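You operate a simulated robot arm through the tools that you are given. There is no shell and no other tool.

Carry out the task below with a simulated robot arm. There is one attempt and no reset: what you move stays moved.

Task
Stick the yellow sheet on the block under the edge board's flap.
Fine: dab the block's fold edge under the flap with the blue pad from the small green tray, pad back; lift the flap, lay the sheet square, press it down; the other sheet stays. Set down upright: blue pad.

It is judged by the outcome, as a careful person would: the job done as asked, and still so three seconds after it is handed in. It fails if anything else is knocked over, pushed out of place, dropped, spilled or broken. Flat cloth is picked up by pressing the open fingertips on it (5 to 10 N) and closing them slowly along it; thin cloth reads only 2 to 8 mm in the jaws.

Robot
A 7-joint arm with a two-finger parallel gripper, fixed in place. Base frame: the origin is on the floor under the middle of its stand, x ahead of it, y to its left, z up; the work surface is at about z = 88. Lengths are in cm, angles in rad, forces in N, time in s.
It reaches about 152.4 cm from its shoulder. Its first joint turns from -2.601 to 2.601 rad. Payload 3.5 kg.
The TCP is the grasp point between the finger pads, 2.3 cm short of the fingertips. In the tool frame z runs along the fingers and y along their closing line. The gripper opens to 9.4 cm. The fingers are 3.8 cm wide and 1 cm thick; the gripper's body (5.4 by 9.6 cm) begins 3.9 cm behind the TCP.
Orientation is that of the tool frame in the base frame, as [roll, pitch, yaw] about the fixed x, y, z axes, in that order (R = Rz(yaw) Ry(pitch) Rx(roll)). With the fingers straight down and closing along the base's y, the tool's x points along the base's -x, its y along +y and its z along -z.

Tools
- The arm moves only by the tool nudge_tool. Its argument "deltas" is text: rows parted by semicolons, each of 7 numbers parted by spaces: the finger opening in cm, from 0 to 9.4, then the shift along the tool's x, y, z in units of 20 mm (1.0 is 20 mm), then the turn, a rotation vector about the tool's x, y, z in units of 6 degrees (1.0 is 6 degrees). In form: grip x y z rx ry rz; .... A call has 1 to 20 rows; each row shifts and turns the commanded pose from where the row before left it, along the tool's axes as they then stand. A call with a number of a shift or a turn outside -1 to 1 is refused whole. Each row takes 0.2 s and may step no farther than 5 cm and 0.15 rad from the row before; otherwise, or with a gripper value out of range, the whole call is refused. Where a pose cannot be reached the arm comes as near as it can. A force on the tool above 90 N (or 10 N above the force at the start of the call, whichever is more), or a blocked arm, ends the call early, and 0.2 s more pass. The fingers move at their own pace (about 15.3 cm/s each) and stop on an object; they squeeze with about 33 N. The grip force told is the motor's: it shows also when the fingers shut on nothing. Time passes only in rows, and 0.2 s behind the last, so rows that do not move let the fingers close. It gives the time, the measured TCP pose, the force on the tool (base axes), the opening and the grip force at its end, in the units of the frame above (readings bear some noise), with the torque about the TCP (base axes, N m) and any sound that the robot's microphone picked up.
- Cameras (640 x 400 px; columns grow to the right, rows downward): "scene" is fixed at [4.81, -64.91, 165.57]; the picture's right is [0.89, -0.45, 0.00], its down [-0.18, -0.36, -0.91] and it looks along [0.41, 0.82, -0.41] (base axes); focal length 362 px, centre (320, 200). "wrist" rides on the gripper at [8.6, 1.6, -7.4] in the tool frame; the picture's right is [-0.18, 0.98, 0.00], its down [-0.58, -0.11, -0.81] and it looks along [-0.79, -0.15, 0.59] (tool axes); focal length 243 px, centre (320, 200). There is no depth. A picture from a camera that has moved, and an enlarged one, comes with that camera's place and axes in the base frame and with its lens.
- get_image(camera): a new picture of that camera. The clock stands still meanwhile.
- enlarge(camera, box): a new picture of the part [left, top, right, bottom] of that camera's present view, enlarged. The clock stands still meanwhile.
- sign_off(): hands the job in; it is judged then, once.

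Nothing tells you positions but the pictures and the camera data. Unless the task says otherwise, let go and move clear before handing in.

The tools are called after "Call:" as a command line: name --argument value ..., lists and objects as JSON in quotes. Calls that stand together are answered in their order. nudge_tool: Moves the arm, as the interface text tells. Its arguments: {"type":"object","properties":{"deltas":{"type":"string"}},"required":["deltas"]} The other tools are called the same way: get_image (camera) takes a picture; enlarge (camera, box) takes an enlarged picture of a part of a camera's view; sign_off () hands the job in.

At the start:

```text
time: 0.0
tool_pos: [78.84, 76.36, 117.32]
ee_rot: [3.141, -0.001, -3.141]
wrist_force: [0.0, 0.2, -0.6]
torque: [0.0, -0.01, 0.0]
opening: 9.39
grip_force: 0.1
```

scene: 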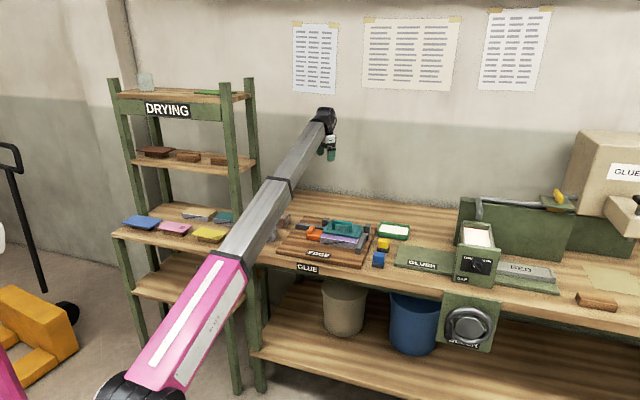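
wrist: 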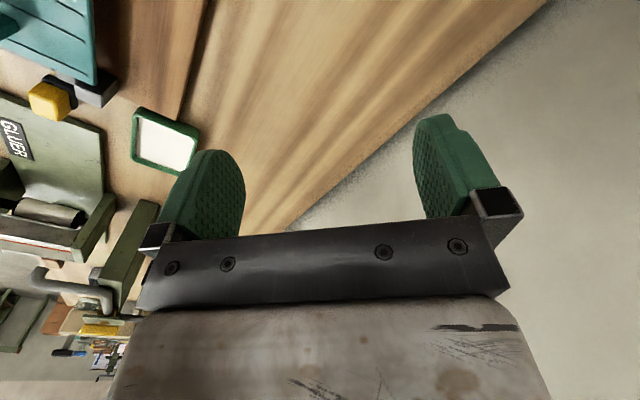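

I see a workbench with an edge board, a small green tray, blue and yellow pads, and a drying rack with coloured sheets. I'll enlarge the key parts before I move anything.

Call:
enlarge --camera "scene" --box '[260, 200, 420, 300]'

Call:
enlarge --camera "scene" --box '[100, 180, 260, 280]'

Call:
enlarge --camera "scene" --box '[380, 180, 640, 340]'

Call:
enlarge --camera "wrist" --box '[0, 0, 240, 150]'

```text
4.00 times, centred on (340, 250) of scene
camera zoom: at [4.81, -64.91, 165.57], right [0.89, -0.45, 0.0], down [-0.18, -0.36, -0.91], along [0.41, 0.82, -0.41], focal length 1450 px, centre (240, 0)
```

zoom: 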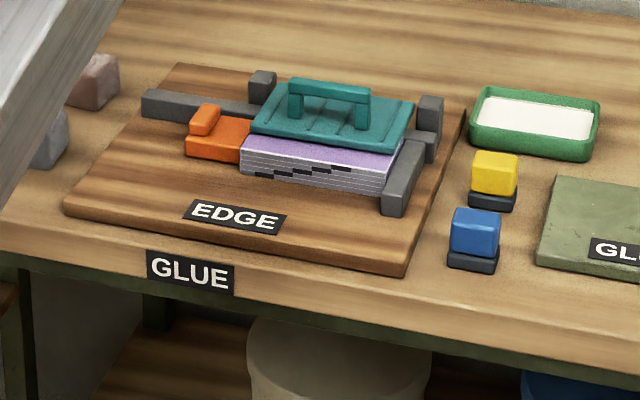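

```text
4.00 times, centred on (180, 230) of scene
camera zoom: at [4.81, -64.91, 165.57], right [0.89, -0.45, 0.0], down [-0.18, -0.36, -0.91], along [0.41, 0.82, -0.41], focal length 1450 px, centre (880, 80)
```

zoom: 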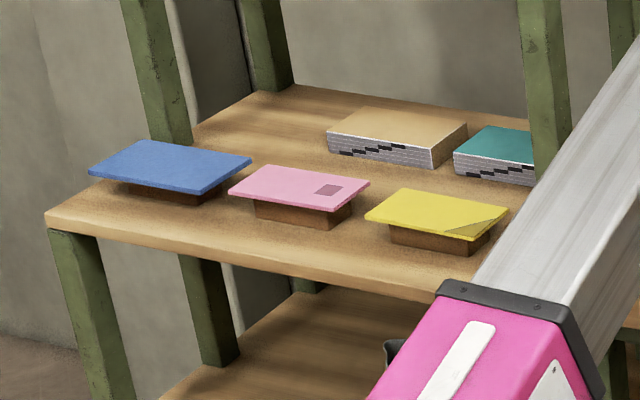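

```text
2.46 times, centred on (510, 260) of scene
camera zoom: at [4.81, -64.91, 165.57], right [0.89, -0.45, 0.0], down [-0.18, -0.36, -0.91], along [0.41, 0.82, -0.41], focal length 892 px, centre (-148, 52)
```

zoom: 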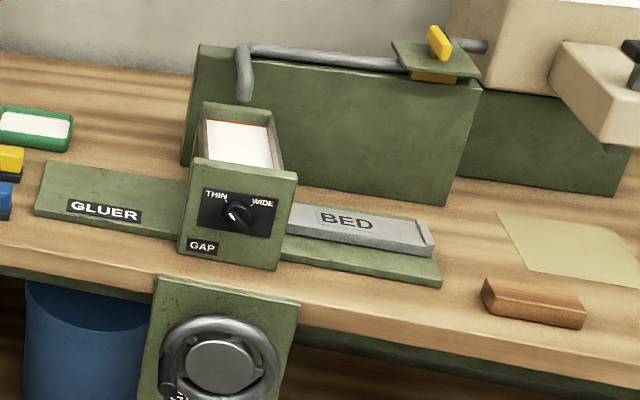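

```text
2.67 times, centred on (120, 75) of wrist
camera zoom: at [70.14, 77.94, 124.8], right [0.18, 0.98, 0.0], down [0.58, -0.11, 0.81], along [0.79, -0.15, -0.59], focal length 647 px, centre (853, 533)
```

zoom: 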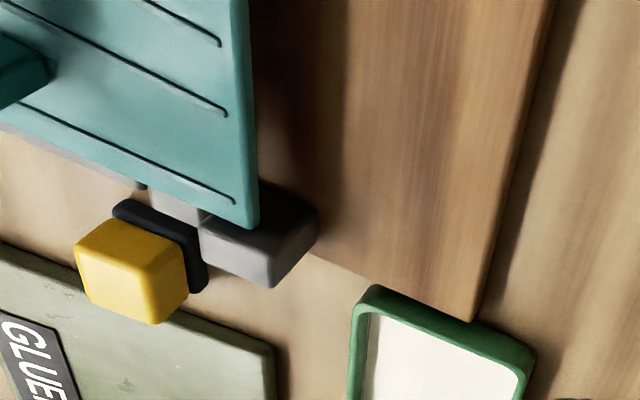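

The bench runs at about 45° to the base axes. The edge board is near (68, 45), the tray near (95, 44) and the blue pad near (74, 26). I'll move the wrist camera over them for a closer look.

Call:
nudge_tool --deltas "9.4 0.42 -1 0 0 0 0; 9.4 0.42 -1 0 0 0 0; 9.4 0.42 -1 0 0 0 0; 9.4 0.42 -1 0 0 0 0; 9.4 0.42 -1 0 0 0 0; 9.4 0.42 -1 0 0 0 0; 9.4 0.42 -1 0 0 0 0; 9.4 0.42 -1 0 0 0 0; 9.4 0.42 -1 0 0 0 0; 9.4 0.42 -1 0 0 0 0; 9.4 0.42 -1 0 0 0 0; 9.4 0.42 -1 0 0 0 0; 9.4 0.42 -1 0 0 0 0; 9.4 0.42 -1 0 0 0 0; 9.4 0.42 -1 0 0 0 0; 9.4 0.42 -1 0 0 0 0; 9.4 0.42 -1 0 0 0 0; 9.4 0.42 -1 0 0 0 0"

Call:
nudge_tool --deltas "9.4 0 0 0 0 0 -1; 9.4 0 0 0 0 0 -1; 9.4 0 0 0 0 0 -1; 9.4 0 0 0 0 0 -1; 9.4 0 0 0 0 0 -1; 9.4 0 0 0 0 0 -1; 9.4 0 0 0 0 0 -1; 9.4 0 0 0 0 1 0; 9.4 0 0 0 0 1 0; 9.4 0 0 0 0 1 0; 9.4 0 0 0 0 1 0; 9.4 0 0 0 0 1 0; 9.4 0 0 0 0 0 0"

Call:
get_image --camera "wrist"

Call:
get_image --camera "scene"

```text
time: 3.8
tool_pos: [64.84, 41.18, 114.41]
ee_rot: [3.136, 0.01, 3.141]
wrist_force: [-1.2, -0.2, 0.2]
torque: [-0.01, -0.02, -0.03]
opening: 9.4
grip_force: 0.1
out of reach, approached as far as the arm can: row 15, 16, 17, 18
```

```text
time: 4.6
tool_pos: [65.05, 41.44, 114.21]
ee_rot: [3.131, 0.011, -2.911]
wrist_force: [-4.4, 20.2, -3.5]
torque: [-1.72, -0.8, -2.04]
opening: 9.41
grip_force: 0.0
stopped in row 3: the force on the tool passed its limit at 143 N (the readings are from after the stop); the commanded pose is now the measured one
```

```text
taken
camera wrist: at [56.06, 40.77, 121.62], right [-0.05, 1.0, 0.01], down [0.58, 0.02, 0.81], along [0.81, 0.04, -0.58], focal length 243 px, centre (320, 200)
```

wrist: 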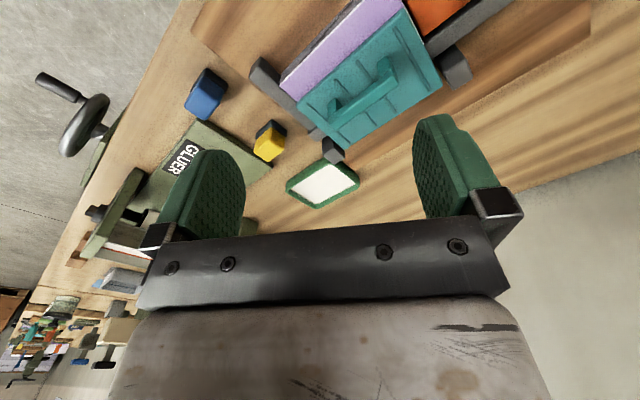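

```text
taken
```

scene: 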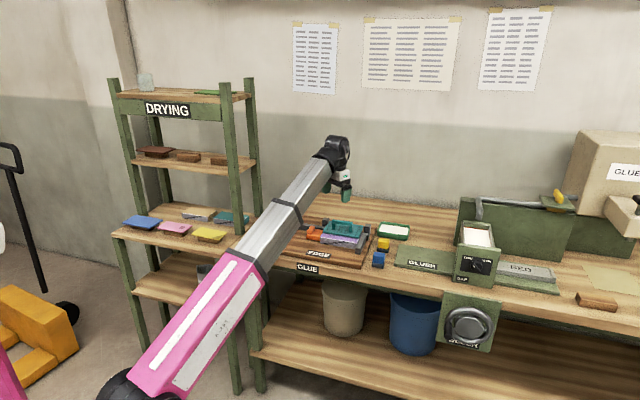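

The call stopped on a force spike partway through the turn, so something may be touching. I'll check around the wrist before moving again.

Call:
enlarge --camera "scene" --box '[260, 110, 420, 210]'

Call:
enlarge --camera "scene" --box '[60, 200, 380, 400]'

Call:
nudge_tool --deltas "9.4 0 0 0 0 0 0; 9.4 0 0 0 0 0 0"

```text
4.00 times, centred on (340, 160) of scene
camera zoom: at [4.81, -64.91, 165.57], right [0.89, -0.45, 0.0], down [-0.18, -0.36, -0.91], along [0.41, 0.82, -0.41], focal length 1450 px, centre (240, 360)
```

zoom: 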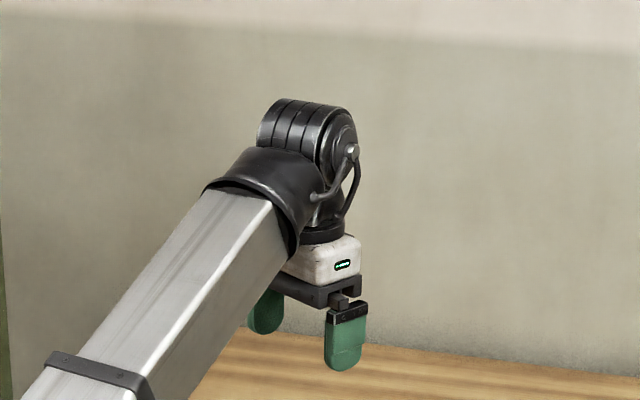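

```text
2.00 times, centred on (220, 300) of scene
camera zoom: at [4.81, -64.91, 165.57], right [0.89, -0.45, 0.0], down [-0.18, -0.36, -0.91], along [0.41, 0.82, -0.41], focal length 725 px, centre (520, 0)
```

zoom: 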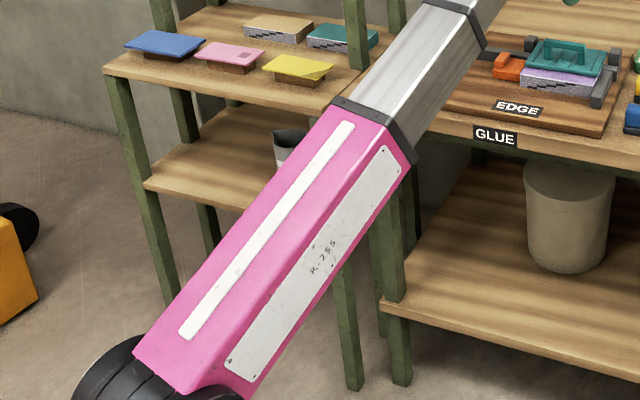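

```text
time: 5.2
tool_pos: [64.85, 41.34, 114.26]
ee_rot: [3.132, 0.011, -2.91]
wrist_force: [-9.3, 27.7, -11.2]
torque: [-2.34, -1.97, -2.89]
opening: 9.39
grip_force: 0.1
```

The spike looks like the wrist running into the retracted boom, since I'm too close to the base. I'll move outward along the boom direction and check that the load goes away.

Call:
nudge_tool --deltas "9.4 -0.94 0.33 0 0 0 0; 9.4 -0.94 0.33 0 0 0 0; 9.4 -0.94 0.33 0 0 0 0; 9.4 -0.94 0.33 0 0 0 0; 9.4 0 0 0 0 0 0"

```text
time: 6.4
tool_pos: [71.53, 45.77, 114.53]
ee_rot: [3.133, 0.011, -2.906]
wrist_force: [-0.7, -0.1, 0.4]
torque: [-0.02, 0.0, 0.02]
opening: 9.4
grip_force: 0.1
```

I'm clear now. I'll turn toward the bench's axis, tilt to look down, and take a picture.

Call:
nudge_tool --deltas "9.4 0 0 0 0 0 -1; 9.4 0 0 0 0 0 -1; 9.4 0 0 0 0 0 -1; 9.4 0 0 0 0 0 -1; 9.4 0 0 0 0 0 -1; 9.4 0 0 0 0 0 0"

Call:
get_image --camera "wrist"

```text
time: 6.8
tool_pos: [71.55, 45.94, 114.46]
ee_rot: [3.123, 0.011, -2.881]
wrist_force: [-4.6, 18.3, -3.6]
torque: [-1.65, -0.84, -1.96]
opening: 9.42
grip_force: 0.0
stopped in row 1: the force on the tool passed its limit at 140 N (the readings are from after the stop); the commanded pose is now the measured one
```

```text
taken
camera wrist: at [62.73, 45.01, 121.79], right [-0.07, 1.0, 0.02], down [0.58, 0.03, 0.81], along [0.81, 0.07, -0.58], focal length 243 px, centre (320, 200)
```

wrist: 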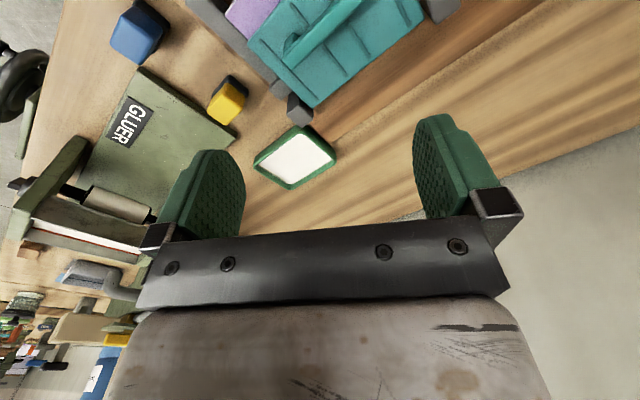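

The contact point works out to the wrist camera housing touching the boom when it swings underneath. I'll turn the other way so the camera sits on the boom's left, looking right along the bench, then tilt down.

Call:
nudge_tool --deltas "9.4 0 0 0 0 0 1; 9.4 0 0 0 0 0 1; 9.4 0 0 0 0 0 1; 9.4 0 0 0 0 0 1; 9.4 0 0 0 0 0 1; 9.4 0 0 0 0 0 1; 9.4 0 0 0 0 0 1; 9.4 0 0 0 0 0 1; 9.4 0 0 0 0 0 1; 9.4 0 0 0 0 0 1; 9.4 0 0 0 0 0 0"

Call:
nudge_tool --deltas "9.4 0 0 0 0 1 0; 9.4 0 0 0 0 1 0; 9.4 0 0 0 0 1 0; 9.4 0 0 0 0 1 0; 9.4 0 0 0 0 1 0; 9.4 0 0 0 0 0 0"

Call:
get_image --camera "wrist"

```text
time: 9.2
tool_pos: [71.63, 45.82, 114.5]
ee_rot: [3.124, -0.011, 2.357]
wrist_force: [-0.1, 0.5, -1.0]
torque: [0.01, 0.01, -0.04]
opening: 9.41
grip_force: 0.0
```

```text
time: 10.6
tool_pos: [71.73, 47.51, 111.98]
ee_rot: [3.101, -0.533, 2.369]
wrist_force: [0.8, -0.2, 0.6]
torque: [-0.01, 0.06, -0.01]
opening: 9.4
grip_force: 0.1
out of reach, approached as far as the arm can: row 3, 4, 5
```

```text
taken
camera wrist: at [70.07, 51.0, 122.76], right [0.81, 0.58, -0.06], down [0.55, -0.73, 0.4], along [0.18, -0.35, -0.92], focal length 243 px, centre (320, 200)
```

wrist: 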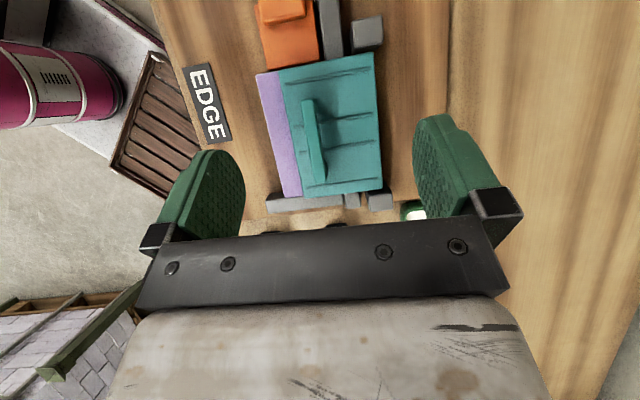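

This is a good near-vertical view of the edge board, so I'll enlarge it.

Call:
enlarge --camera "wrist" --box '[160, 0, 480, 220]'

Call:
enlarge --camera "wrist" --box '[240, 40, 400, 220]'

Call:
get_image --camera "scene"

```text
1.82 times, centred on (320, 110) of wrist
camera zoom: at [70.07, 51.0, 122.76], right [0.81, 0.58, -0.06], down [0.55, -0.73, 0.4], along [0.18, -0.35, -0.92], focal length 441 px, centre (320, 364)
```

zoom: 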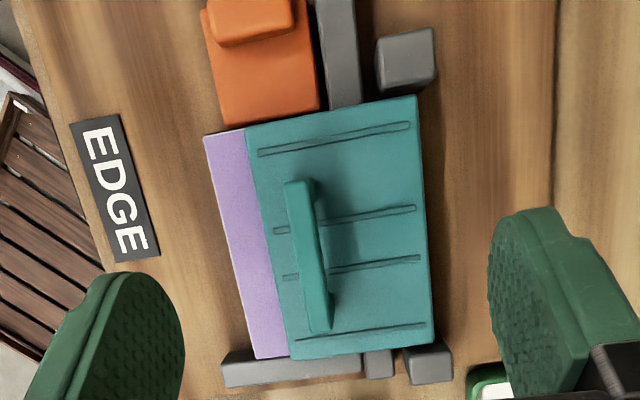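

```text
2.22 times, centred on (320, 130) of wrist
camera zoom: at [70.07, 51.0, 122.76], right [0.81, 0.58, -0.06], down [0.55, -0.73, 0.4], along [0.18, -0.35, -0.92], focal length 539 px, centre (320, 356)
```

zoom: 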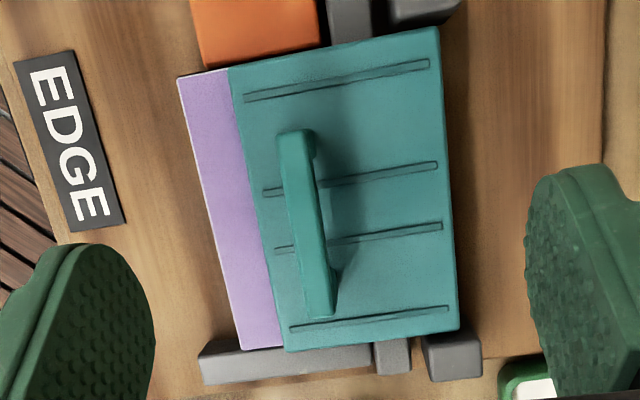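

```text
taken
```

scene: 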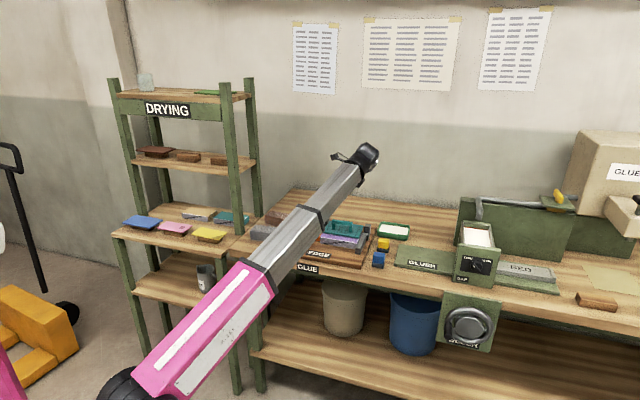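

I make the block's front fold edge run from about (61.5, 47.6) to (72, 37) at z≈92.8, exactly 45° to the base axes. A strip about 3 cm wide is exposed in front of the flap. Next I'll look at the pads and tray.

Call:
nudge_tool --deltas "9.4 -0.92 0 -0.54 0 0 0; 9.4 -0.92 0 -0.54 0 0 0; 9.4 -0.92 0 -0.54 0 0 0; 9.4 -0.92 0 -0.54 0 0 0; 9.4 -0.92 0 -0.54 0 0 0; 9.4 -0.92 0 -0.54 0 0 0; 9.4 -0.92 0 -0.54 0 0 0; 9.4 0 0 0 0 0 0"

Call:
get_image --camera "wrist"

Call:
enlarge --camera "wrist" --box '[120, 0, 520, 220]'

```text
time: 12.3
tool_pos: [82.62, 40.55, 106.88]
ee_rot: [3.106, -0.531, 2.37]
wrist_force: [-0.5, 0.5, -0.4]
torque: [-0.01, -0.02, 0.0]
opening: 9.41
grip_force: 0.1
out of reach, approached as far as the arm can: row 1, 2, 3, 4, 5, 6, 7
```

```text
taken
camera wrist: at [80.9, 44.14, 117.74], right [0.81, 0.58, -0.06], down [0.55, -0.73, 0.4], along [0.18, -0.36, -0.92], focal length 243 px, centre (320, 200)
```

wrist: 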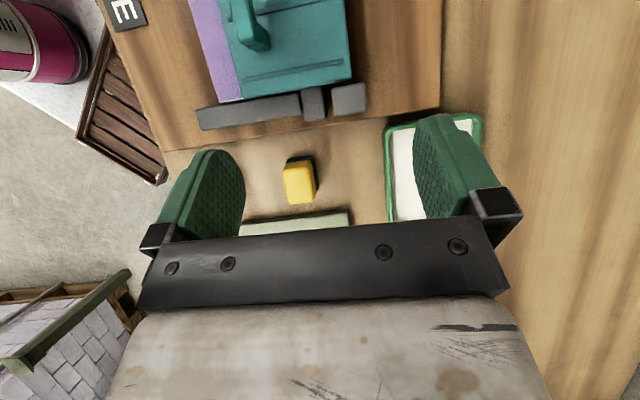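

```text
1.60 times, centred on (320, 110) of wrist
camera zoom: at [80.9, 44.14, 117.74], right [0.81, 0.58, -0.06], down [0.55, -0.73, 0.4], along [0.18, -0.36, -0.92], focal length 388 px, centre (320, 344)
```

zoom: 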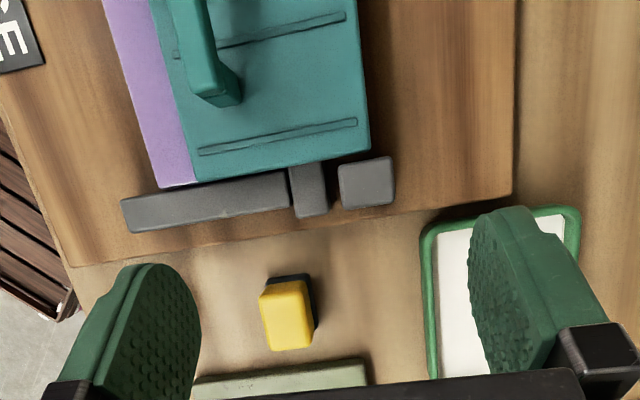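

The tilt pulled the arm low because of a wrist limit. I'll check the arm's shape in the scene view before deciding how to straighten it.

Call:
get_image --camera "scene"

Call:
nudge_tool --deltas "9.4 0 0 0 0 -1 0; 9.4 0 0 0 0 -1 0; 9.4 0 0 0 0 -1 0; 9.4 0 0 0 0 -1 0; 9.4 0 0 0 0 -1 0; 9.4 0 0 0 0 0 0"

Call:
get_image --camera "scene"

Call:
get_image --camera "wrist"

```text
taken
```

scene: 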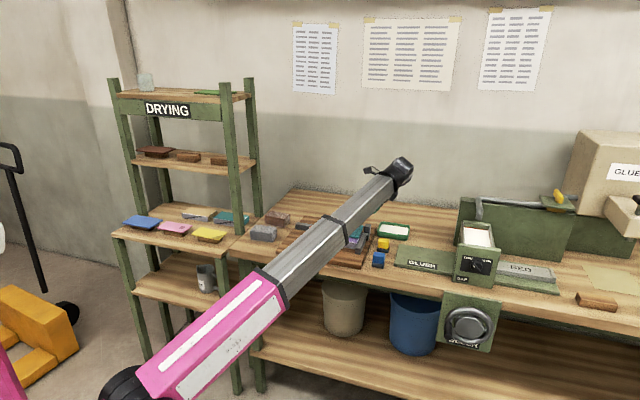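

```text
time: 13.8
tool_pos: [82.74, 40.56, 106.86]
ee_rot: [3.122, -0.009, 2.358]
wrist_force: [-0.5, -0.2, 0.1]
torque: [0.0, -0.02, -0.02]
opening: 9.39
grip_force: 0.1
```

```text
taken
```

scene: 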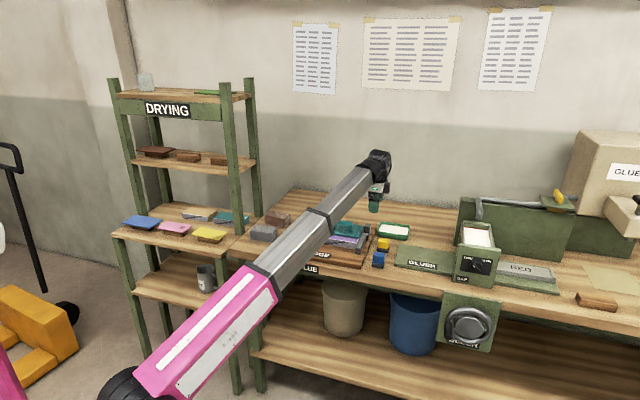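

```text
taken
camera wrist: at [77.64, 47.68, 114.5], right [0.82, 0.57, 0.02], down [0.33, -0.5, 0.8], along [0.46, -0.65, -0.6], focal length 243 px, centre (320, 200)
```

wrist: 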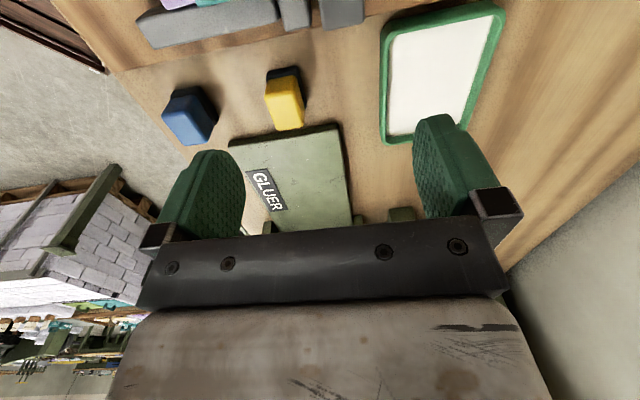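

The boom telescopes, so the wrist limit is on how far the tool can fold back toward the boom. The blue pad, yellow pad and tray are all visible now, so I'll enlarge them to measure.

Call:
enlarge --camera "wrist" --box '[130, 40, 330, 165]'

Call:
enlarge --camera "wrist" --box '[360, 0, 520, 160]'

Call:
enlarge --camera "scene" --box '[340, 200, 440, 280]'

Call:
enlarge --camera "scene" --box '[240, 190, 400, 290]'

```text
3.20 times, centred on (230, 102) of wrist
camera zoom: at [77.64, 47.68, 114.5], right [0.82, 0.57, 0.02], down [0.33, -0.5, 0.8], along [0.46, -0.65, -0.6], focal length 776 px, centre (608, 512)
```

zoom: 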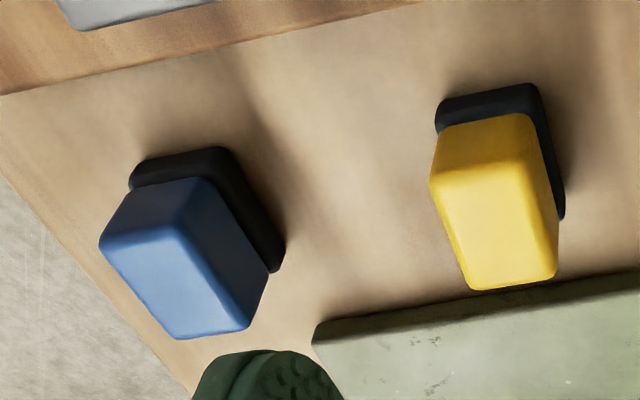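

```text
2.50 times, centred on (440, 80) of wrist
camera zoom: at [77.64, 47.68, 114.5], right [0.82, 0.57, 0.02], down [0.33, -0.5, 0.8], along [0.46, -0.65, -0.6], focal length 606 px, centre (20, 500)
```

zoom: 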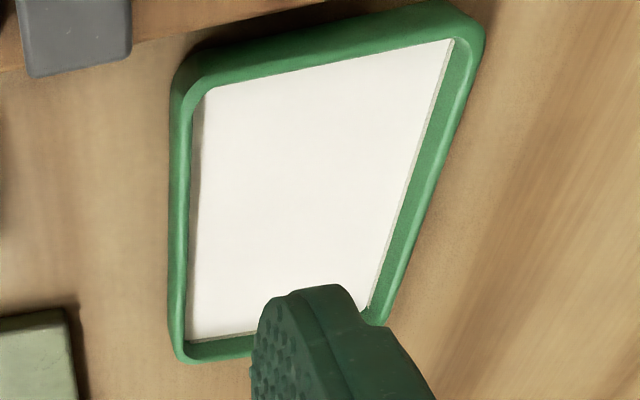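

```text
5.00 times, centred on (390, 240) of scene
camera zoom: at [4.81, -64.91, 165.57], right [0.89, -0.45, 0.0], down [-0.18, -0.36, -0.91], along [0.41, 0.82, -0.41], focal length 1812 px, centre (-30, 0)
```

zoom: 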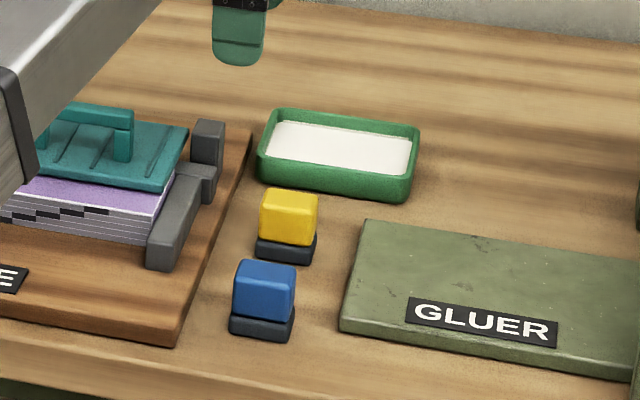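

```text
4.00 times, centred on (320, 240) of scene
camera zoom: at [4.81, -64.91, 165.57], right [0.89, -0.45, 0.0], down [-0.18, -0.36, -0.91], along [0.41, 0.82, -0.41], focal length 1450 px, centre (320, 40)
```

zoom: 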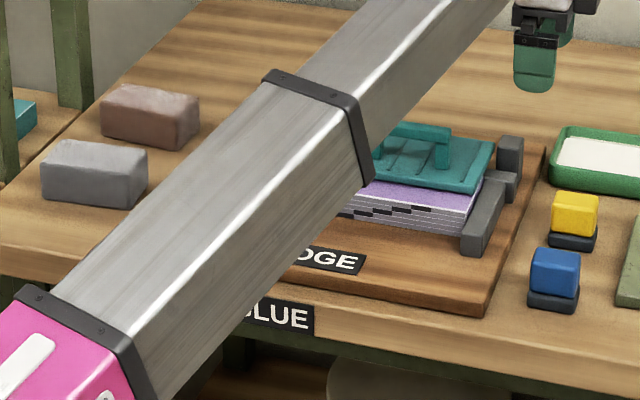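

The blue pad is centred near s≈34.4, d≈72.2 in bench coordinates (s=(x−y)/√2, d=(x+y)/√2), which is about (75.4, 26.8). The tray is centred near (94.7, 43.6). Before the glue goes on I want to study the yellow sheet on the rack, so I'll turn the camera to look left and travel there.

Call:
nudge_tool --deltas "9.4 0 0 0 0 0 1; 9.4 0 0 0 0 0 1; 9.4 0 0 0 0 0 1; 9.4 0 0 0 0 0 1; 9.4 0 0 0 0 0 1; 9.4 0 0 0 0 0 1; 9.4 0 0 0 0 0 1; 9.4 0 0 0 0 0 1; 9.4 0 0 0 0 0 1; 9.4 0 0 0 0 0 1; 9.4 0 0 0 0 0 1; 9.4 0 0 0 0 0 1; 9.4 0 0 0 0 0 1; 9.4 0 0 0 0 0 1; 9.4 0 0 0 0 0 1; 9.4 0 0 0 0 0 0"

Call:
get_image --camera "wrist"

```text
time: 17.1
tool_pos: [82.69, 40.54, 106.92]
ee_rot: [-3.13, -0.018, 0.785]
wrist_force: [-0.2, 0.0, -0.4]
torque: [-0.01, 0.02, -0.01]
opening: 9.39
grip_force: 0.0
```

```text
taken
camera wrist: at [89.89, 45.44, 114.56], right [0.57, -0.82, -0.01], down [-0.49, -0.35, 0.8], along [-0.66, -0.44, -0.6], focal length 243 px, centre (320, 200)
```

wrist: 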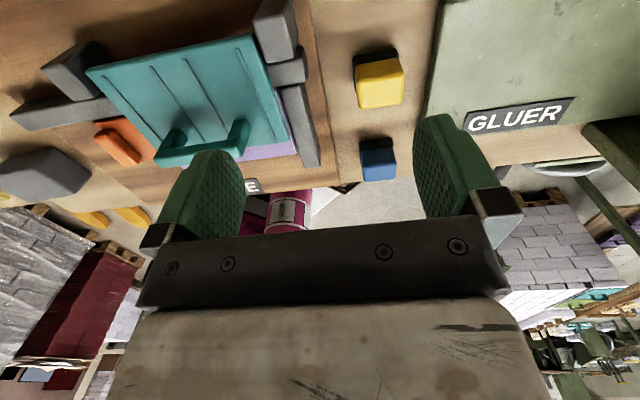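

From the far side I can see the back of the flap and its posts. I'll enlarge that.

Call:
enlarge --camera "wrist" --box '[0, 0, 340, 200]'

Call:
nudge_tool --deltas "9.4 0 0 0 0 0 1; 9.4 0 0 0 0 0 1; 9.4 0 0 0 0 0 1; 9.4 0 0 0 0 0 1; 9.4 0 0 0 0 0 1; 9.4 0 0 0 0 0 1; 9.4 0 0 0 0 0 1; 9.4 0 0 0 0 0 1; 9.4 0 0 0 0 0 1; 9.4 0 0 0 0 0 1; 9.4 0 0 0 0 0 1; 9.4 0 0 0 0 0 1; 9.4 0 0 0 0 0 1; 9.4 0 0 0 0 0 1; 9.4 0 0 0 0 0 1; 9.4 0 0 0 0 0 0"

Call:
get_image --camera "wrist"

```text
1.88 times, centred on (170, 100) of wrist
camera zoom: at [89.89, 45.44, 114.56], right [0.57, -0.82, -0.01], down [-0.49, -0.35, 0.8], along [-0.66, -0.44, -0.6], focal length 457 px, centre (602, 388)
```

zoom: 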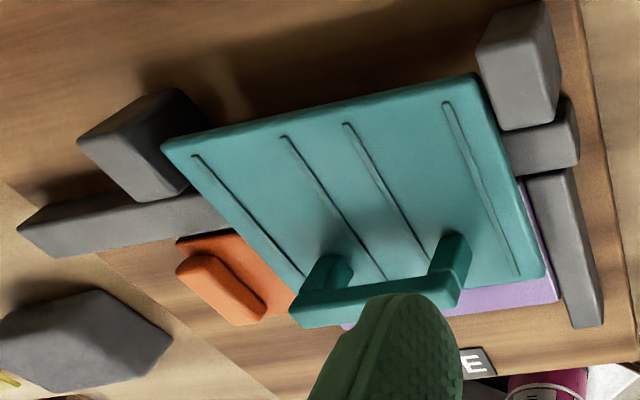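

```text
time: 20.6
tool_pos: [83.2, 39.55, 106.95]
ee_rot: [-3.13, -0.017, 0.549]
wrist_force: [-0.4, -0.6, 0.2]
torque: [0.0, -0.01, 0.0]
opening: 9.38
grip_force: 0.1
out of reach, approached as far as the arm can: row 3, 4, 5, 6, 7, 8, 9, 10, 11, 12, 13, 14, 15
```

```text
taken
camera wrist: at [91.37, 42.39, 114.52], right [0.36, -0.93, -0.01], down [-0.56, -0.22, 0.8], along [-0.75, -0.28, -0.6], focal length 243 px, centre (320, 200)
```

wrist: 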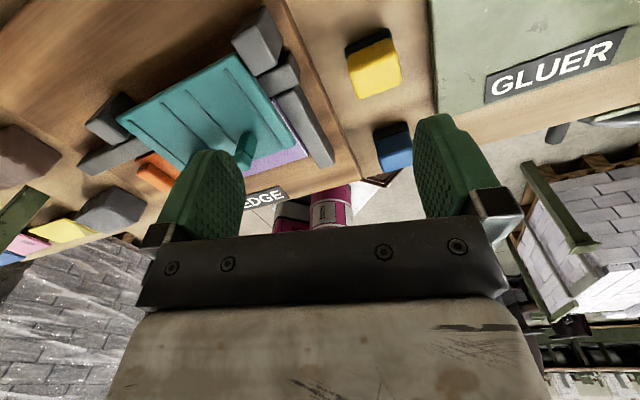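

The wrist roll joint hits a limit near yaw 31°, so tool yaw 135° (fingers closing front-to-back) suits both the bench and the rack. I'll unwind to the starting yaw, then go round to look at the rack from its front.

Call:
nudge_tool --deltas "9.4 0 0 0 0 0 -1; 9.4 0 0 0 0 0 -1; 9.4 0 0 0 0 0 -1; 9.4 0 0 0 0 0 -1; 9.4 0 0 0 0 0 -1; 9.4 0 0 0 0 0 -1; 9.4 0 0 0 0 0 -1; 9.4 0 0 0 0 0 -1; 9.4 0 0 0 0 0 -1; 9.4 0 0 0 0 0 -1; 9.4 0 0 0 0 0 -1; 9.4 0 0 0 0 0 -1; 9.4 0 0 0 0 0 -1; 9.4 0 0 0 0 0 -1; 9.4 0 0 0 0 0 -1; 9.4 0 0 0 0 0 -1; 9.4 0 0 0 0 0 -1; 9.4 0 0 0 0 0 -1; 9.4 0 0 0 0 0 -1; 9.4 0 0 0 0 0 -1"

Call:
nudge_tool --deltas "9.4 0 0 0 0 0 -1; 9.4 0 0 0 0 0 -1; 9.4 0 0 0 0 0 -1; 9.4 0 0 0 0 0 -1; 9.4 0 0 0 0 0 -1; 9.4 0 0 0 0 0 -1; 9.4 0 0 0 0 0 -1; 9.4 0 0 0 0 0 -1; 9.4 0 0 0 0 0 -1; 9.4 0 0 0 0 0 -1; 9.4 0 0 0 0 0 -1; 9.4 0 0 0 0 0 -1; 9.4 0 0 0 0 0 -1; 9.4 0 0 0 0 0 -1; 9.4 0 0 0 0 0 -1; 9.4 0 0 0 0 0 -1; 9.4 0 0 0 0 0 -1; 9.4 0 0 0 0 0 -0.5; 9.4 0 0 0 0 0 0"

```text
time: 24.8
tool_pos: [83.43, 39.37, 106.92]
ee_rot: [3.122, 0.0, 2.647]
wrist_force: [0.7, 0.0, -0.5]
torque: [-0.03, 0.0, 0.02]
opening: 9.39
grip_force: 0.0
```

```text
time: 28.8
tool_pos: [83.11, 39.41, 106.91]
ee_rot: [-3.138, 0.019, -1.805]
wrist_force: [0.2, -0.1, 0.3]
torque: [0.02, 0.0, 0.03]
opening: 9.41
grip_force: 0.0
```

I'll turn back to yaw 180° for transit, then cross to the front of the rack at the same height.

Call:
nudge_tool --deltas "9.4 0 0 0 0 0 1; 9.4 0 0 0 0 0 1; 9.4 0 0 0 0 0 1; 9.4 0 0 0 0 0 1; 9.4 0 0 0 0 0 1; 9.4 0 0 0 0 0 1; 9.4 0 0 0 0 0 1; 9.4 0 0 0 0 0 1; 9.4 0 0 0 0 0 1; 9.4 0 0 0 0 0 1; 9.4 0 0 0 0 0 1; 9.4 0 0 0 0 0 1; 9.4 0 0 0 0 0 0.76; 9.4 0 0 0 0 0 0"

Call:
nudge_tool --deltas "9.4 1 0.395 0 0 0 0; 9.4 1 0.395 0 0 0 0; 9.4 1 0.395 0 0 0 0; 9.4 1 0.395 0 0 0 0; 9.4 1 0.395 0 0 0 0; 9.4 1 0.395 0 0 0 0; 9.4 1 0.395 0 0 0 0; 9.4 1 0.395 0 0 0 0; 9.4 1 0.395 0 0 0 0; 9.4 1 0.395 0 0 0 0; 9.4 1 0.395 0 0 0 0; 9.4 1 0.395 0 0 0 0; 9.4 1 0.395 0 0 0 0; 9.4 1 0.395 0 0 0 0; 9.4 1 0.395 0 0 0 0; 9.4 1 0.395 0 0 0 0; 9.4 1 0.395 0 0 0 0; 9.4 1 0.395 0 0 0 0; 9.4 1 0.395 0 0 0 0; 9.4 0 0 0 0 0 0"

Call:
get_image --camera "wrist"

```text
time: 31.8
tool_pos: [83.22, 39.45, 106.92]
ee_rot: [3.124, 0.006, 3.138]
wrist_force: [0.5, -0.7, 0.4]
torque: [0.0, -0.03, 0.01]
opening: 9.38
grip_force: 0.0
```

```text
time: 36.0
tool_pos: [45.26, 54.43, 106.79]
ee_rot: [3.124, 0.007, 3.139]
wrist_force: [-0.6, -0.3, -0.1]
torque: [-0.04, -0.01, 0.03]
opening: 9.39
grip_force: 0.0
```

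```text
taken
camera wrist: at [36.56, 56.03, 114.24], right [0.19, 0.98, 0.02], down [0.57, -0.12, 0.81], along [0.8, -0.14, -0.59], focal length 243 px, centre (320, 200)
```

wrist: 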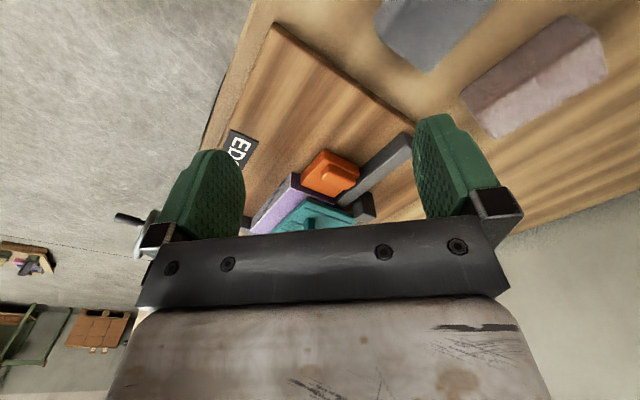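

Call:
enlarge --camera "wrist" --box '[220, 120, 420, 240]'

Call:
nudge_tool --deltas "9.4 1 0.395 0 0 0 0; 9.4 1 0.395 0 0 0 0; 9.4 1 0.395 0 0 0 0; 9.4 1 0.395 0 0 0 0; 9.4 1 0.395 0 0 0 0; 9.4 1 0.395 0 0 0 0; 9.4 1 0.395 0 0 0 0; 9.4 1 0.395 0 0 0 0; 9.4 1 0.395 0 0 0 0; 9.4 1 0.395 0 0 0 0; 9.4 1 0.395 0 0 0 0; 9.4 1 0.395 0 0 0 0; 9.4 1 0.395 0 0 0 0; 9.4 1 0.395 0 0 0 0; 9.4 1 0.395 0 0 0 0; 9.4 1 0.395 0 0 0 0; 9.4 1 0.395 0 0 0 0; 9.4 1 0.395 0 0 0 0; 9.4 0 0 0 0 0 0"

Call:
get_image --camera "wrist"

```text
3.20 times, centred on (320, 180) of wrist
camera zoom: at [36.56, 56.03, 114.24], right [0.19, 0.98, 0.02], down [0.57, -0.12, 0.81], along [0.8, -0.14, -0.59], focal length 776 px, centre (320, 264)
```

zoom: 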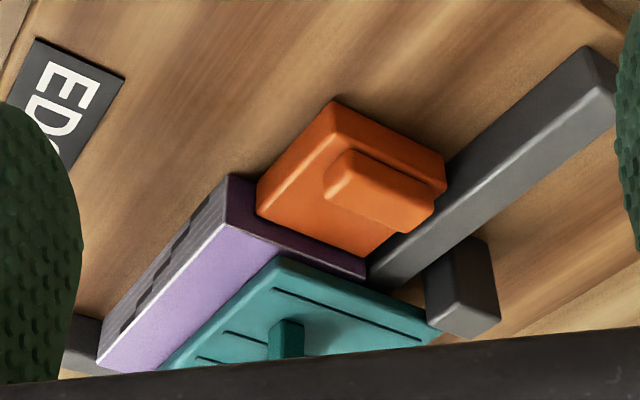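

```text
time: 40.0
tool_pos: [9.18, 68.96, 106.83]
ee_rot: [3.125, 0.008, 3.14]
wrist_force: [-0.2, -0.5, 0.6]
torque: [0.0, -0.01, -0.01]
opening: 9.41
grip_force: 0.2
```

```text
taken
camera wrist: at [0.5, 70.33, 114.2], right [0.19, 0.98, 0.02], down [0.57, -0.12, 0.81], along [0.8, -0.14, -0.59], focal length 243 px, centre (320, 200)
```

wrist: 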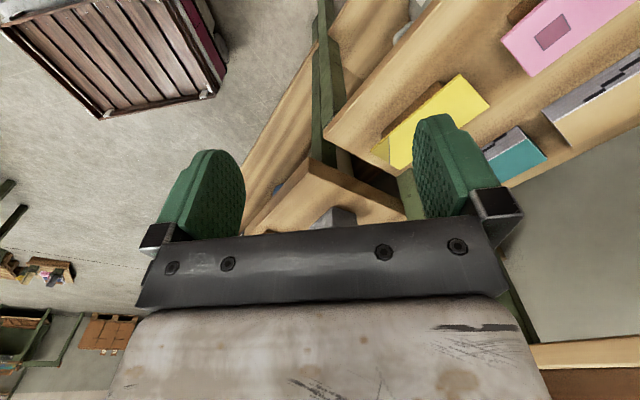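

The block is about 15 × 8 cm, with a back fence bar at d≈85–87. The yellow sheet is now in view, so I'll turn to face the rack squarely.

Call:
nudge_tool --deltas "9.4 0 0 0 0 0 -1; 9.4 0 0 0 0 0 -1; 9.4 0 0 0 0 0 -1; 9.4 0 0 0 0 0 -1; 9.4 0 0 0 0 0 -1; 9.4 0 0 0 0 0 -1; 9.4 0 0 0 0 0 -1; 9.4 0 0 0 0 0 -0.5; 9.4 0 0 0 0 0 0"

Call:
get_image --camera "wrist"

Call:
get_image --camera "scene"

```text
time: 42.0
tool_pos: [9.22, 68.78, 106.88]
ee_rot: [3.134, 0.019, -2.356]
wrist_force: [-1.2, 0.1, 0.6]
torque: [0.0, -0.01, 0.01]
opening: 9.39
grip_force: 0.0
```

```text
taken
camera wrist: at [1.92, 63.62, 114.14], right [-0.56, 0.83, 0.01], down [0.48, 0.32, 0.82], along [0.67, 0.47, -0.58], focal length 243 px, centre (320, 200)
```

wrist: 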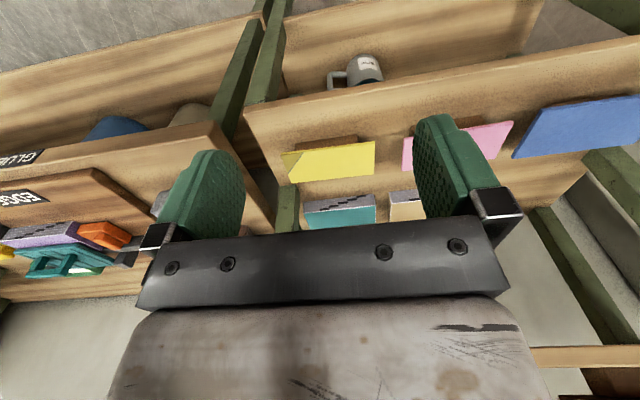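

```text
taken
```

scene: 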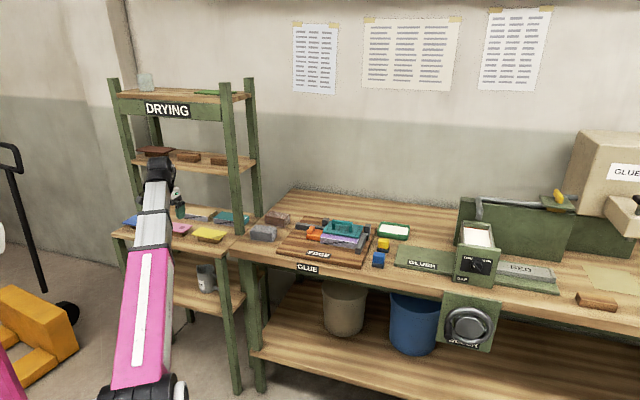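

Now I'll enlarge the yellow sheet in this view to measure it.

Call:
enlarge --camera "wrist" --box '[240, 90, 420, 230]'

Call:
enlarge --camera "scene" --box '[170, 195, 270, 270]'

```text
2.86 times, centred on (330, 160) of wrist
camera zoom: at [1.92, 63.62, 114.14], right [-0.56, 0.83, 0.01], down [0.48, 0.32, 0.82], along [0.67, 0.47, -0.58], focal length 693 px, centre (291, 314)
```

zoom: 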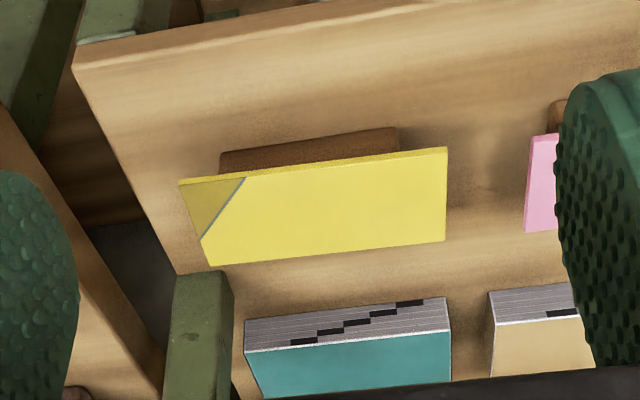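

```text
5.33 times, centred on (220, 232) of scene
camera zoom: at [4.81, -64.91, 165.57], right [0.89, -0.45, 0.0], down [-0.18, -0.36, -0.91], along [0.41, 0.82, -0.41], focal length 1933 px, centre (853, 27)
```

zoom: 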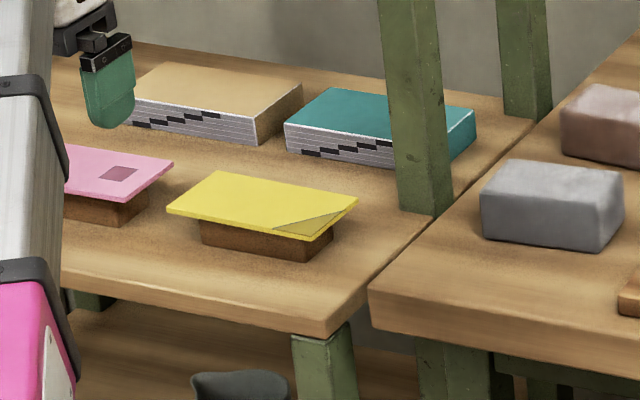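

The yellow sheet is about 13.7 × 6.9 cm at z≈87.7, centred near (23.7, 80.4), and it overhangs its support block. I can straddle its long edges with vertical fingers closing front-to-back. Now for the glue: I'll turn to yaw 135° and travel to above the blue pad.

Call:
nudge_tool --deltas "9.4 0 0 0 0 0 1; 9.4 0 0 0 0 0 1; 9.4 0 0 0 0 0 1; 9.4 0 0 0 0 0 1; 9.4 0 0 0 0 0 1; 9.4 0 0 0 0 0 1; 9.4 0 0 0 0 0 1; 9.4 0 0 0 0 0 1; 9.4 0 0 0 0 0 1; 9.4 0 0 0 0 0 1; 9.4 0 0 0 0 0 1; 9.4 0 0 0 0 0 1; 9.4 0 0 0 0 0 1; 9.4 0 0 0 0 0 1; 9.4 0 0 0 0 0 1; 9.4 0 0 0 0 0 0"

Call:
nudge_tool --deltas "9.4 -1 0.43 0 0 0 0; 9.4 -1 0.43 0 0 0 0; 9.4 -1 0.43 0 0 0 0; 9.4 -1 0.43 0 0 0 0; 9.4 -1 0.43 0 0 0 0; 9.4 -1 0.43 0 0 0 0; 9.4 -1 0.43 0 0 0 0; 9.4 -1 0.43 0 0 0 0; 9.4 -1 0.43 0 0 0 0; 9.4 -1 0.43 0 0 0 0; 9.4 -1 0.43 0 0 0 0; 9.4 -1 0.43 0 0 0 0; 9.4 -1 0.43 0 0 0 0; 9.4 -1 0.43 0 0 0 0; 9.4 -1 0.43 0 0 0 0; 9.4 -1 0.43 0 0 0 0; 9.4 -1 0.43 0 0 0 0; 9.4 -1 0.43 0 0 0 0; 9.4 -1 0.43 0 0 0 0; 9.4 -1 0.43 0 0 0 0"

Call:
nudge_tool --deltas "9.4 -1 0 0 0 0 0; 9.4 -1 0 0 0 0 0; 9.4 -1 0 0 0 0 0; 9.4 -1 0 0 0 0 0; 9.4 -1 0 0 0 0 0; 9.4 -1 0 0 0 0 0; 9.4 -1 0 0 0 0 0; 9.4 -1 0 0 0 0 0; 9.4 -1 0 0 0 0 0; 9.4 -1 0 0 0 0 0; 9.4 0 0 0 0 0 0"

Call:
get_image --camera "wrist"

```text
time: 45.4
tool_pos: [9.25, 68.73, 106.9]
ee_rot: [3.123, -0.006, 2.353]
wrist_force: [0.2, 0.5, 0.6]
torque: [-0.06, -0.03, 0.01]
opening: 9.39
grip_force: 0.0
```

```text
time: 49.5
tool_pos: [49.79, 52.51, 106.86]
ee_rot: [3.124, -0.008, 2.354]
wrist_force: [0.2, -1.0, 0.8]
torque: [-0.01, 0.01, -0.01]
opening: 9.42
grip_force: 0.0
```

```text
time: 52.0
tool_pos: [63.81, 38.58, 106.59]
ee_rot: [3.124, -0.008, 2.355]
wrist_force: [-0.2, -0.4, -0.2]
torque: [0.03, -0.05, -0.01]
opening: 9.38
grip_force: 0.0
```

```text
taken
camera wrist: at [58.82, 45.61, 114.18], right [0.83, 0.56, 0.02], down [0.33, -0.5, 0.8], along [0.46, -0.66, -0.6], focal length 243 px, centre (320, 200)
```

wrist: 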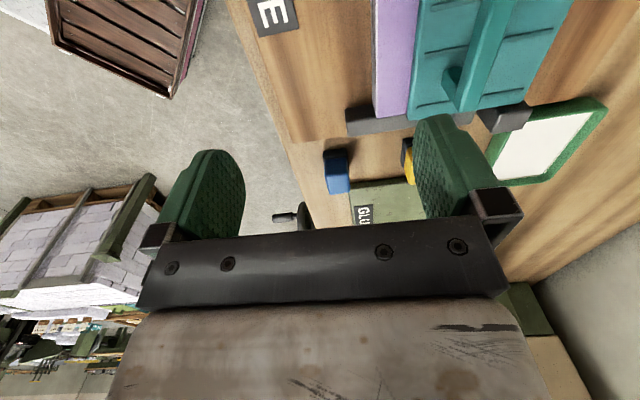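

The blue pad is in sight. I'll enlarge the view to refine its position, and straighten the small tool tilt at the same time.

Call:
nudge_tool --deltas "9.4 0 0 0 0.17 -0.08 0; 9.4 0 0 0 0 0 0"

Call:
enlarge --camera "wrist" --box '[270, 120, 430, 220]'

Call:
enlarge --camera "wrist" --box '[320, 0, 600, 180]'

```text
time: 52.5
tool_pos: [63.91, 38.44, 106.7]
ee_rot: [-3.139, 0.004, 2.354]
wrist_force: [0.8, -0.5, -0.4]
torque: [0.03, 0.03, 0.01]
opening: 9.4
grip_force: 0.0
```

```text
4.00 times, centred on (350, 170) of wrist
camera zoom: at [58.84, 45.76, 114.1], right [0.83, 0.56, 0.0], down [0.33, -0.49, 0.81], along [0.45, -0.67, -0.59], focal length 970 px, centre (200, 320)
```

zoom: 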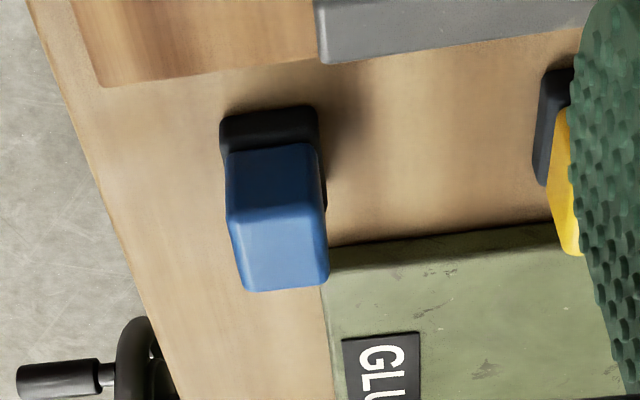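

```text
2.22 times, centred on (460, 90) of wrist
camera zoom: at [58.84, 45.76, 114.1], right [0.83, 0.56, 0.0], down [0.33, -0.49, 0.81], along [0.45, -0.67, -0.59], focal length 539 px, centre (9, 444)
```

zoom: 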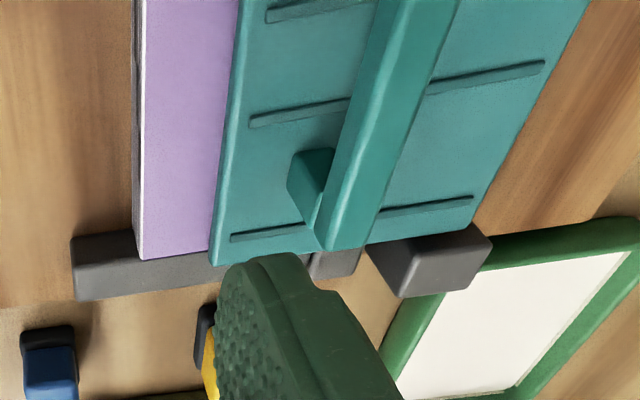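

The pad is centred near (75.2, 26.6), with its top at z≈93. I'll move over it and come partway down.

Call:
nudge_tool --deltas "9.4 -1 -0.02 0 0 0 0; 9.4 -1 -0.02 0 0 0 0; 9.4 -1 -0.02 0 0 0 0; 9.4 -1 -0.03 0 0 0 0; 9.4 -1 -0.02 0 0 0 0; 9.4 -1 -0.03 0 0 0 0; 9.4 -1 -0.02 0 0 0 0; 9.4 -1 -0.03 0 0 0 0; 9.4 -0.17 0 0 0 0 0; 9.4 0 0 1 0 0 0; 9.4 0 0 1 0 0 0; 9.4 0 0 1 0 0 0; 9.4 0 0 1 0 0 0; 9.4 0 0 0 0 0 0"

Call:
get_image --camera "wrist"

Call:
enlarge --camera "scene" --box '[330, 190, 450, 280]'

```text
time: 55.5
tool_pos: [75.09, 26.52, 98.78]
ee_rot: [-3.141, 0.001, 2.355]
wrist_force: [0.5, -0.4, -0.1]
torque: [-0.05, 0.02, -0.01]
opening: 9.39
grip_force: 0.1
```

```text
taken
camera wrist: at [70.06, 33.7, 106.23], right [0.83, 0.56, 0.0], down [0.33, -0.49, 0.81], along [0.46, -0.67, -0.59], focal length 243 px, centre (320, 200)
```

wrist: 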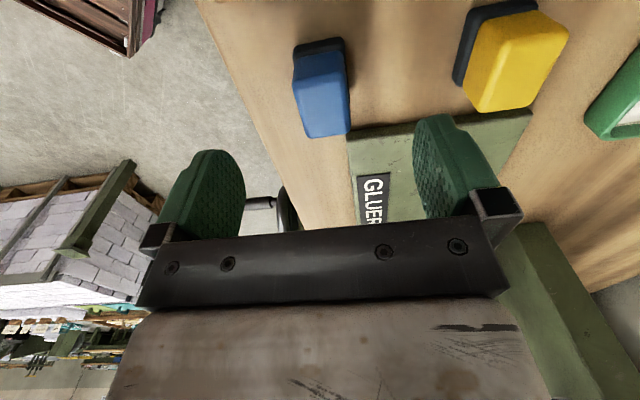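

```text
4.44 times, centred on (390, 235) of scene
camera zoom: at [4.81, -64.91, 165.57], right [0.89, -0.45, 0.0], down [-0.18, -0.36, -0.91], along [0.41, 0.82, -0.41], focal length 1611 px, centre (9, 44)
```

zoom: 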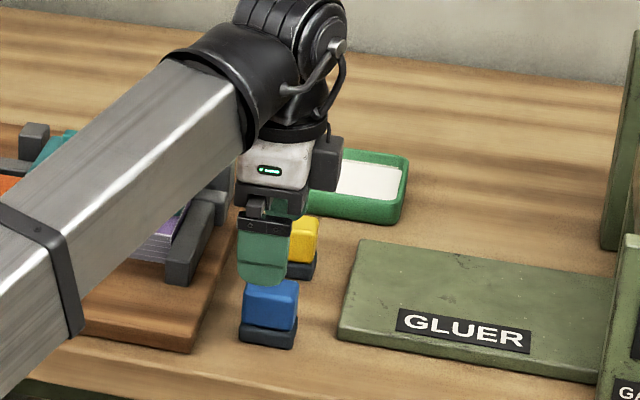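

The pad lies between the fingers. I'll descend to TCP z≈92.3 and close on the blue body.

Call:
nudge_tool --deltas "9.4 0 0.05 0.8 0 0 0; 9.4 0 0 0.8 0 0 0; 9.4 0 0 0.8 0 0 0; 9.4 0 0 0.8 0 0 0; 9.4 0 0 0.04 0 0 0; 9.4 0 0 0 0 0 0"

Call:
get_image --camera "wrist"

Call:
enlarge --camera "scene" --box '[340, 210, 440, 285]'

```text
time: 57.0
tool_pos: [75.29, 26.49, 92.12]
ee_rot: [3.141, 0.002, 2.354]
wrist_force: [-0.5, 1.2, 0.1]
torque: [-0.02, -0.03, 0.0]
opening: 9.39
grip_force: 0.0
```

```text
taken
camera wrist: at [70.2, 33.75, 99.72], right [0.83, 0.56, 0.0], down [0.33, -0.49, 0.81], along [0.46, -0.67, -0.59], focal length 243 px, centre (320, 200)
```

wrist: 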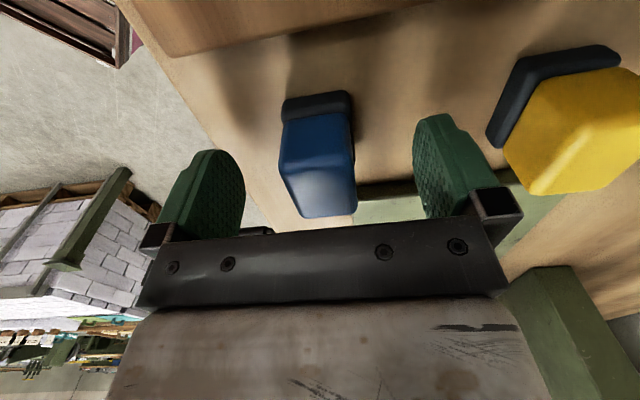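

```text
5.33 times, centred on (390, 248) of scene
camera zoom: at [4.81, -64.91, 165.57], right [0.89, -0.45, 0.0], down [-0.18, -0.36, -0.91], along [0.41, 0.82, -0.41], focal length 1933 px, centre (-53, -53)
```

zoom: 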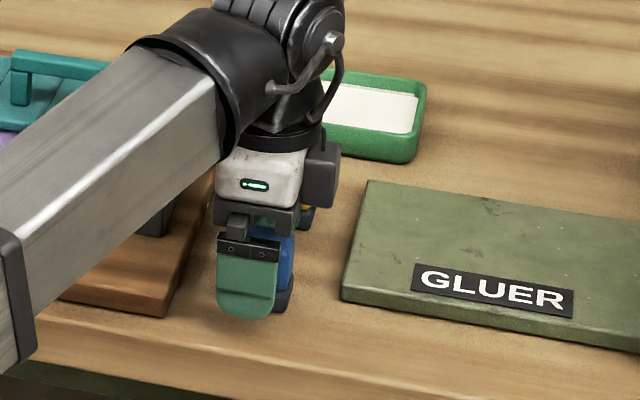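

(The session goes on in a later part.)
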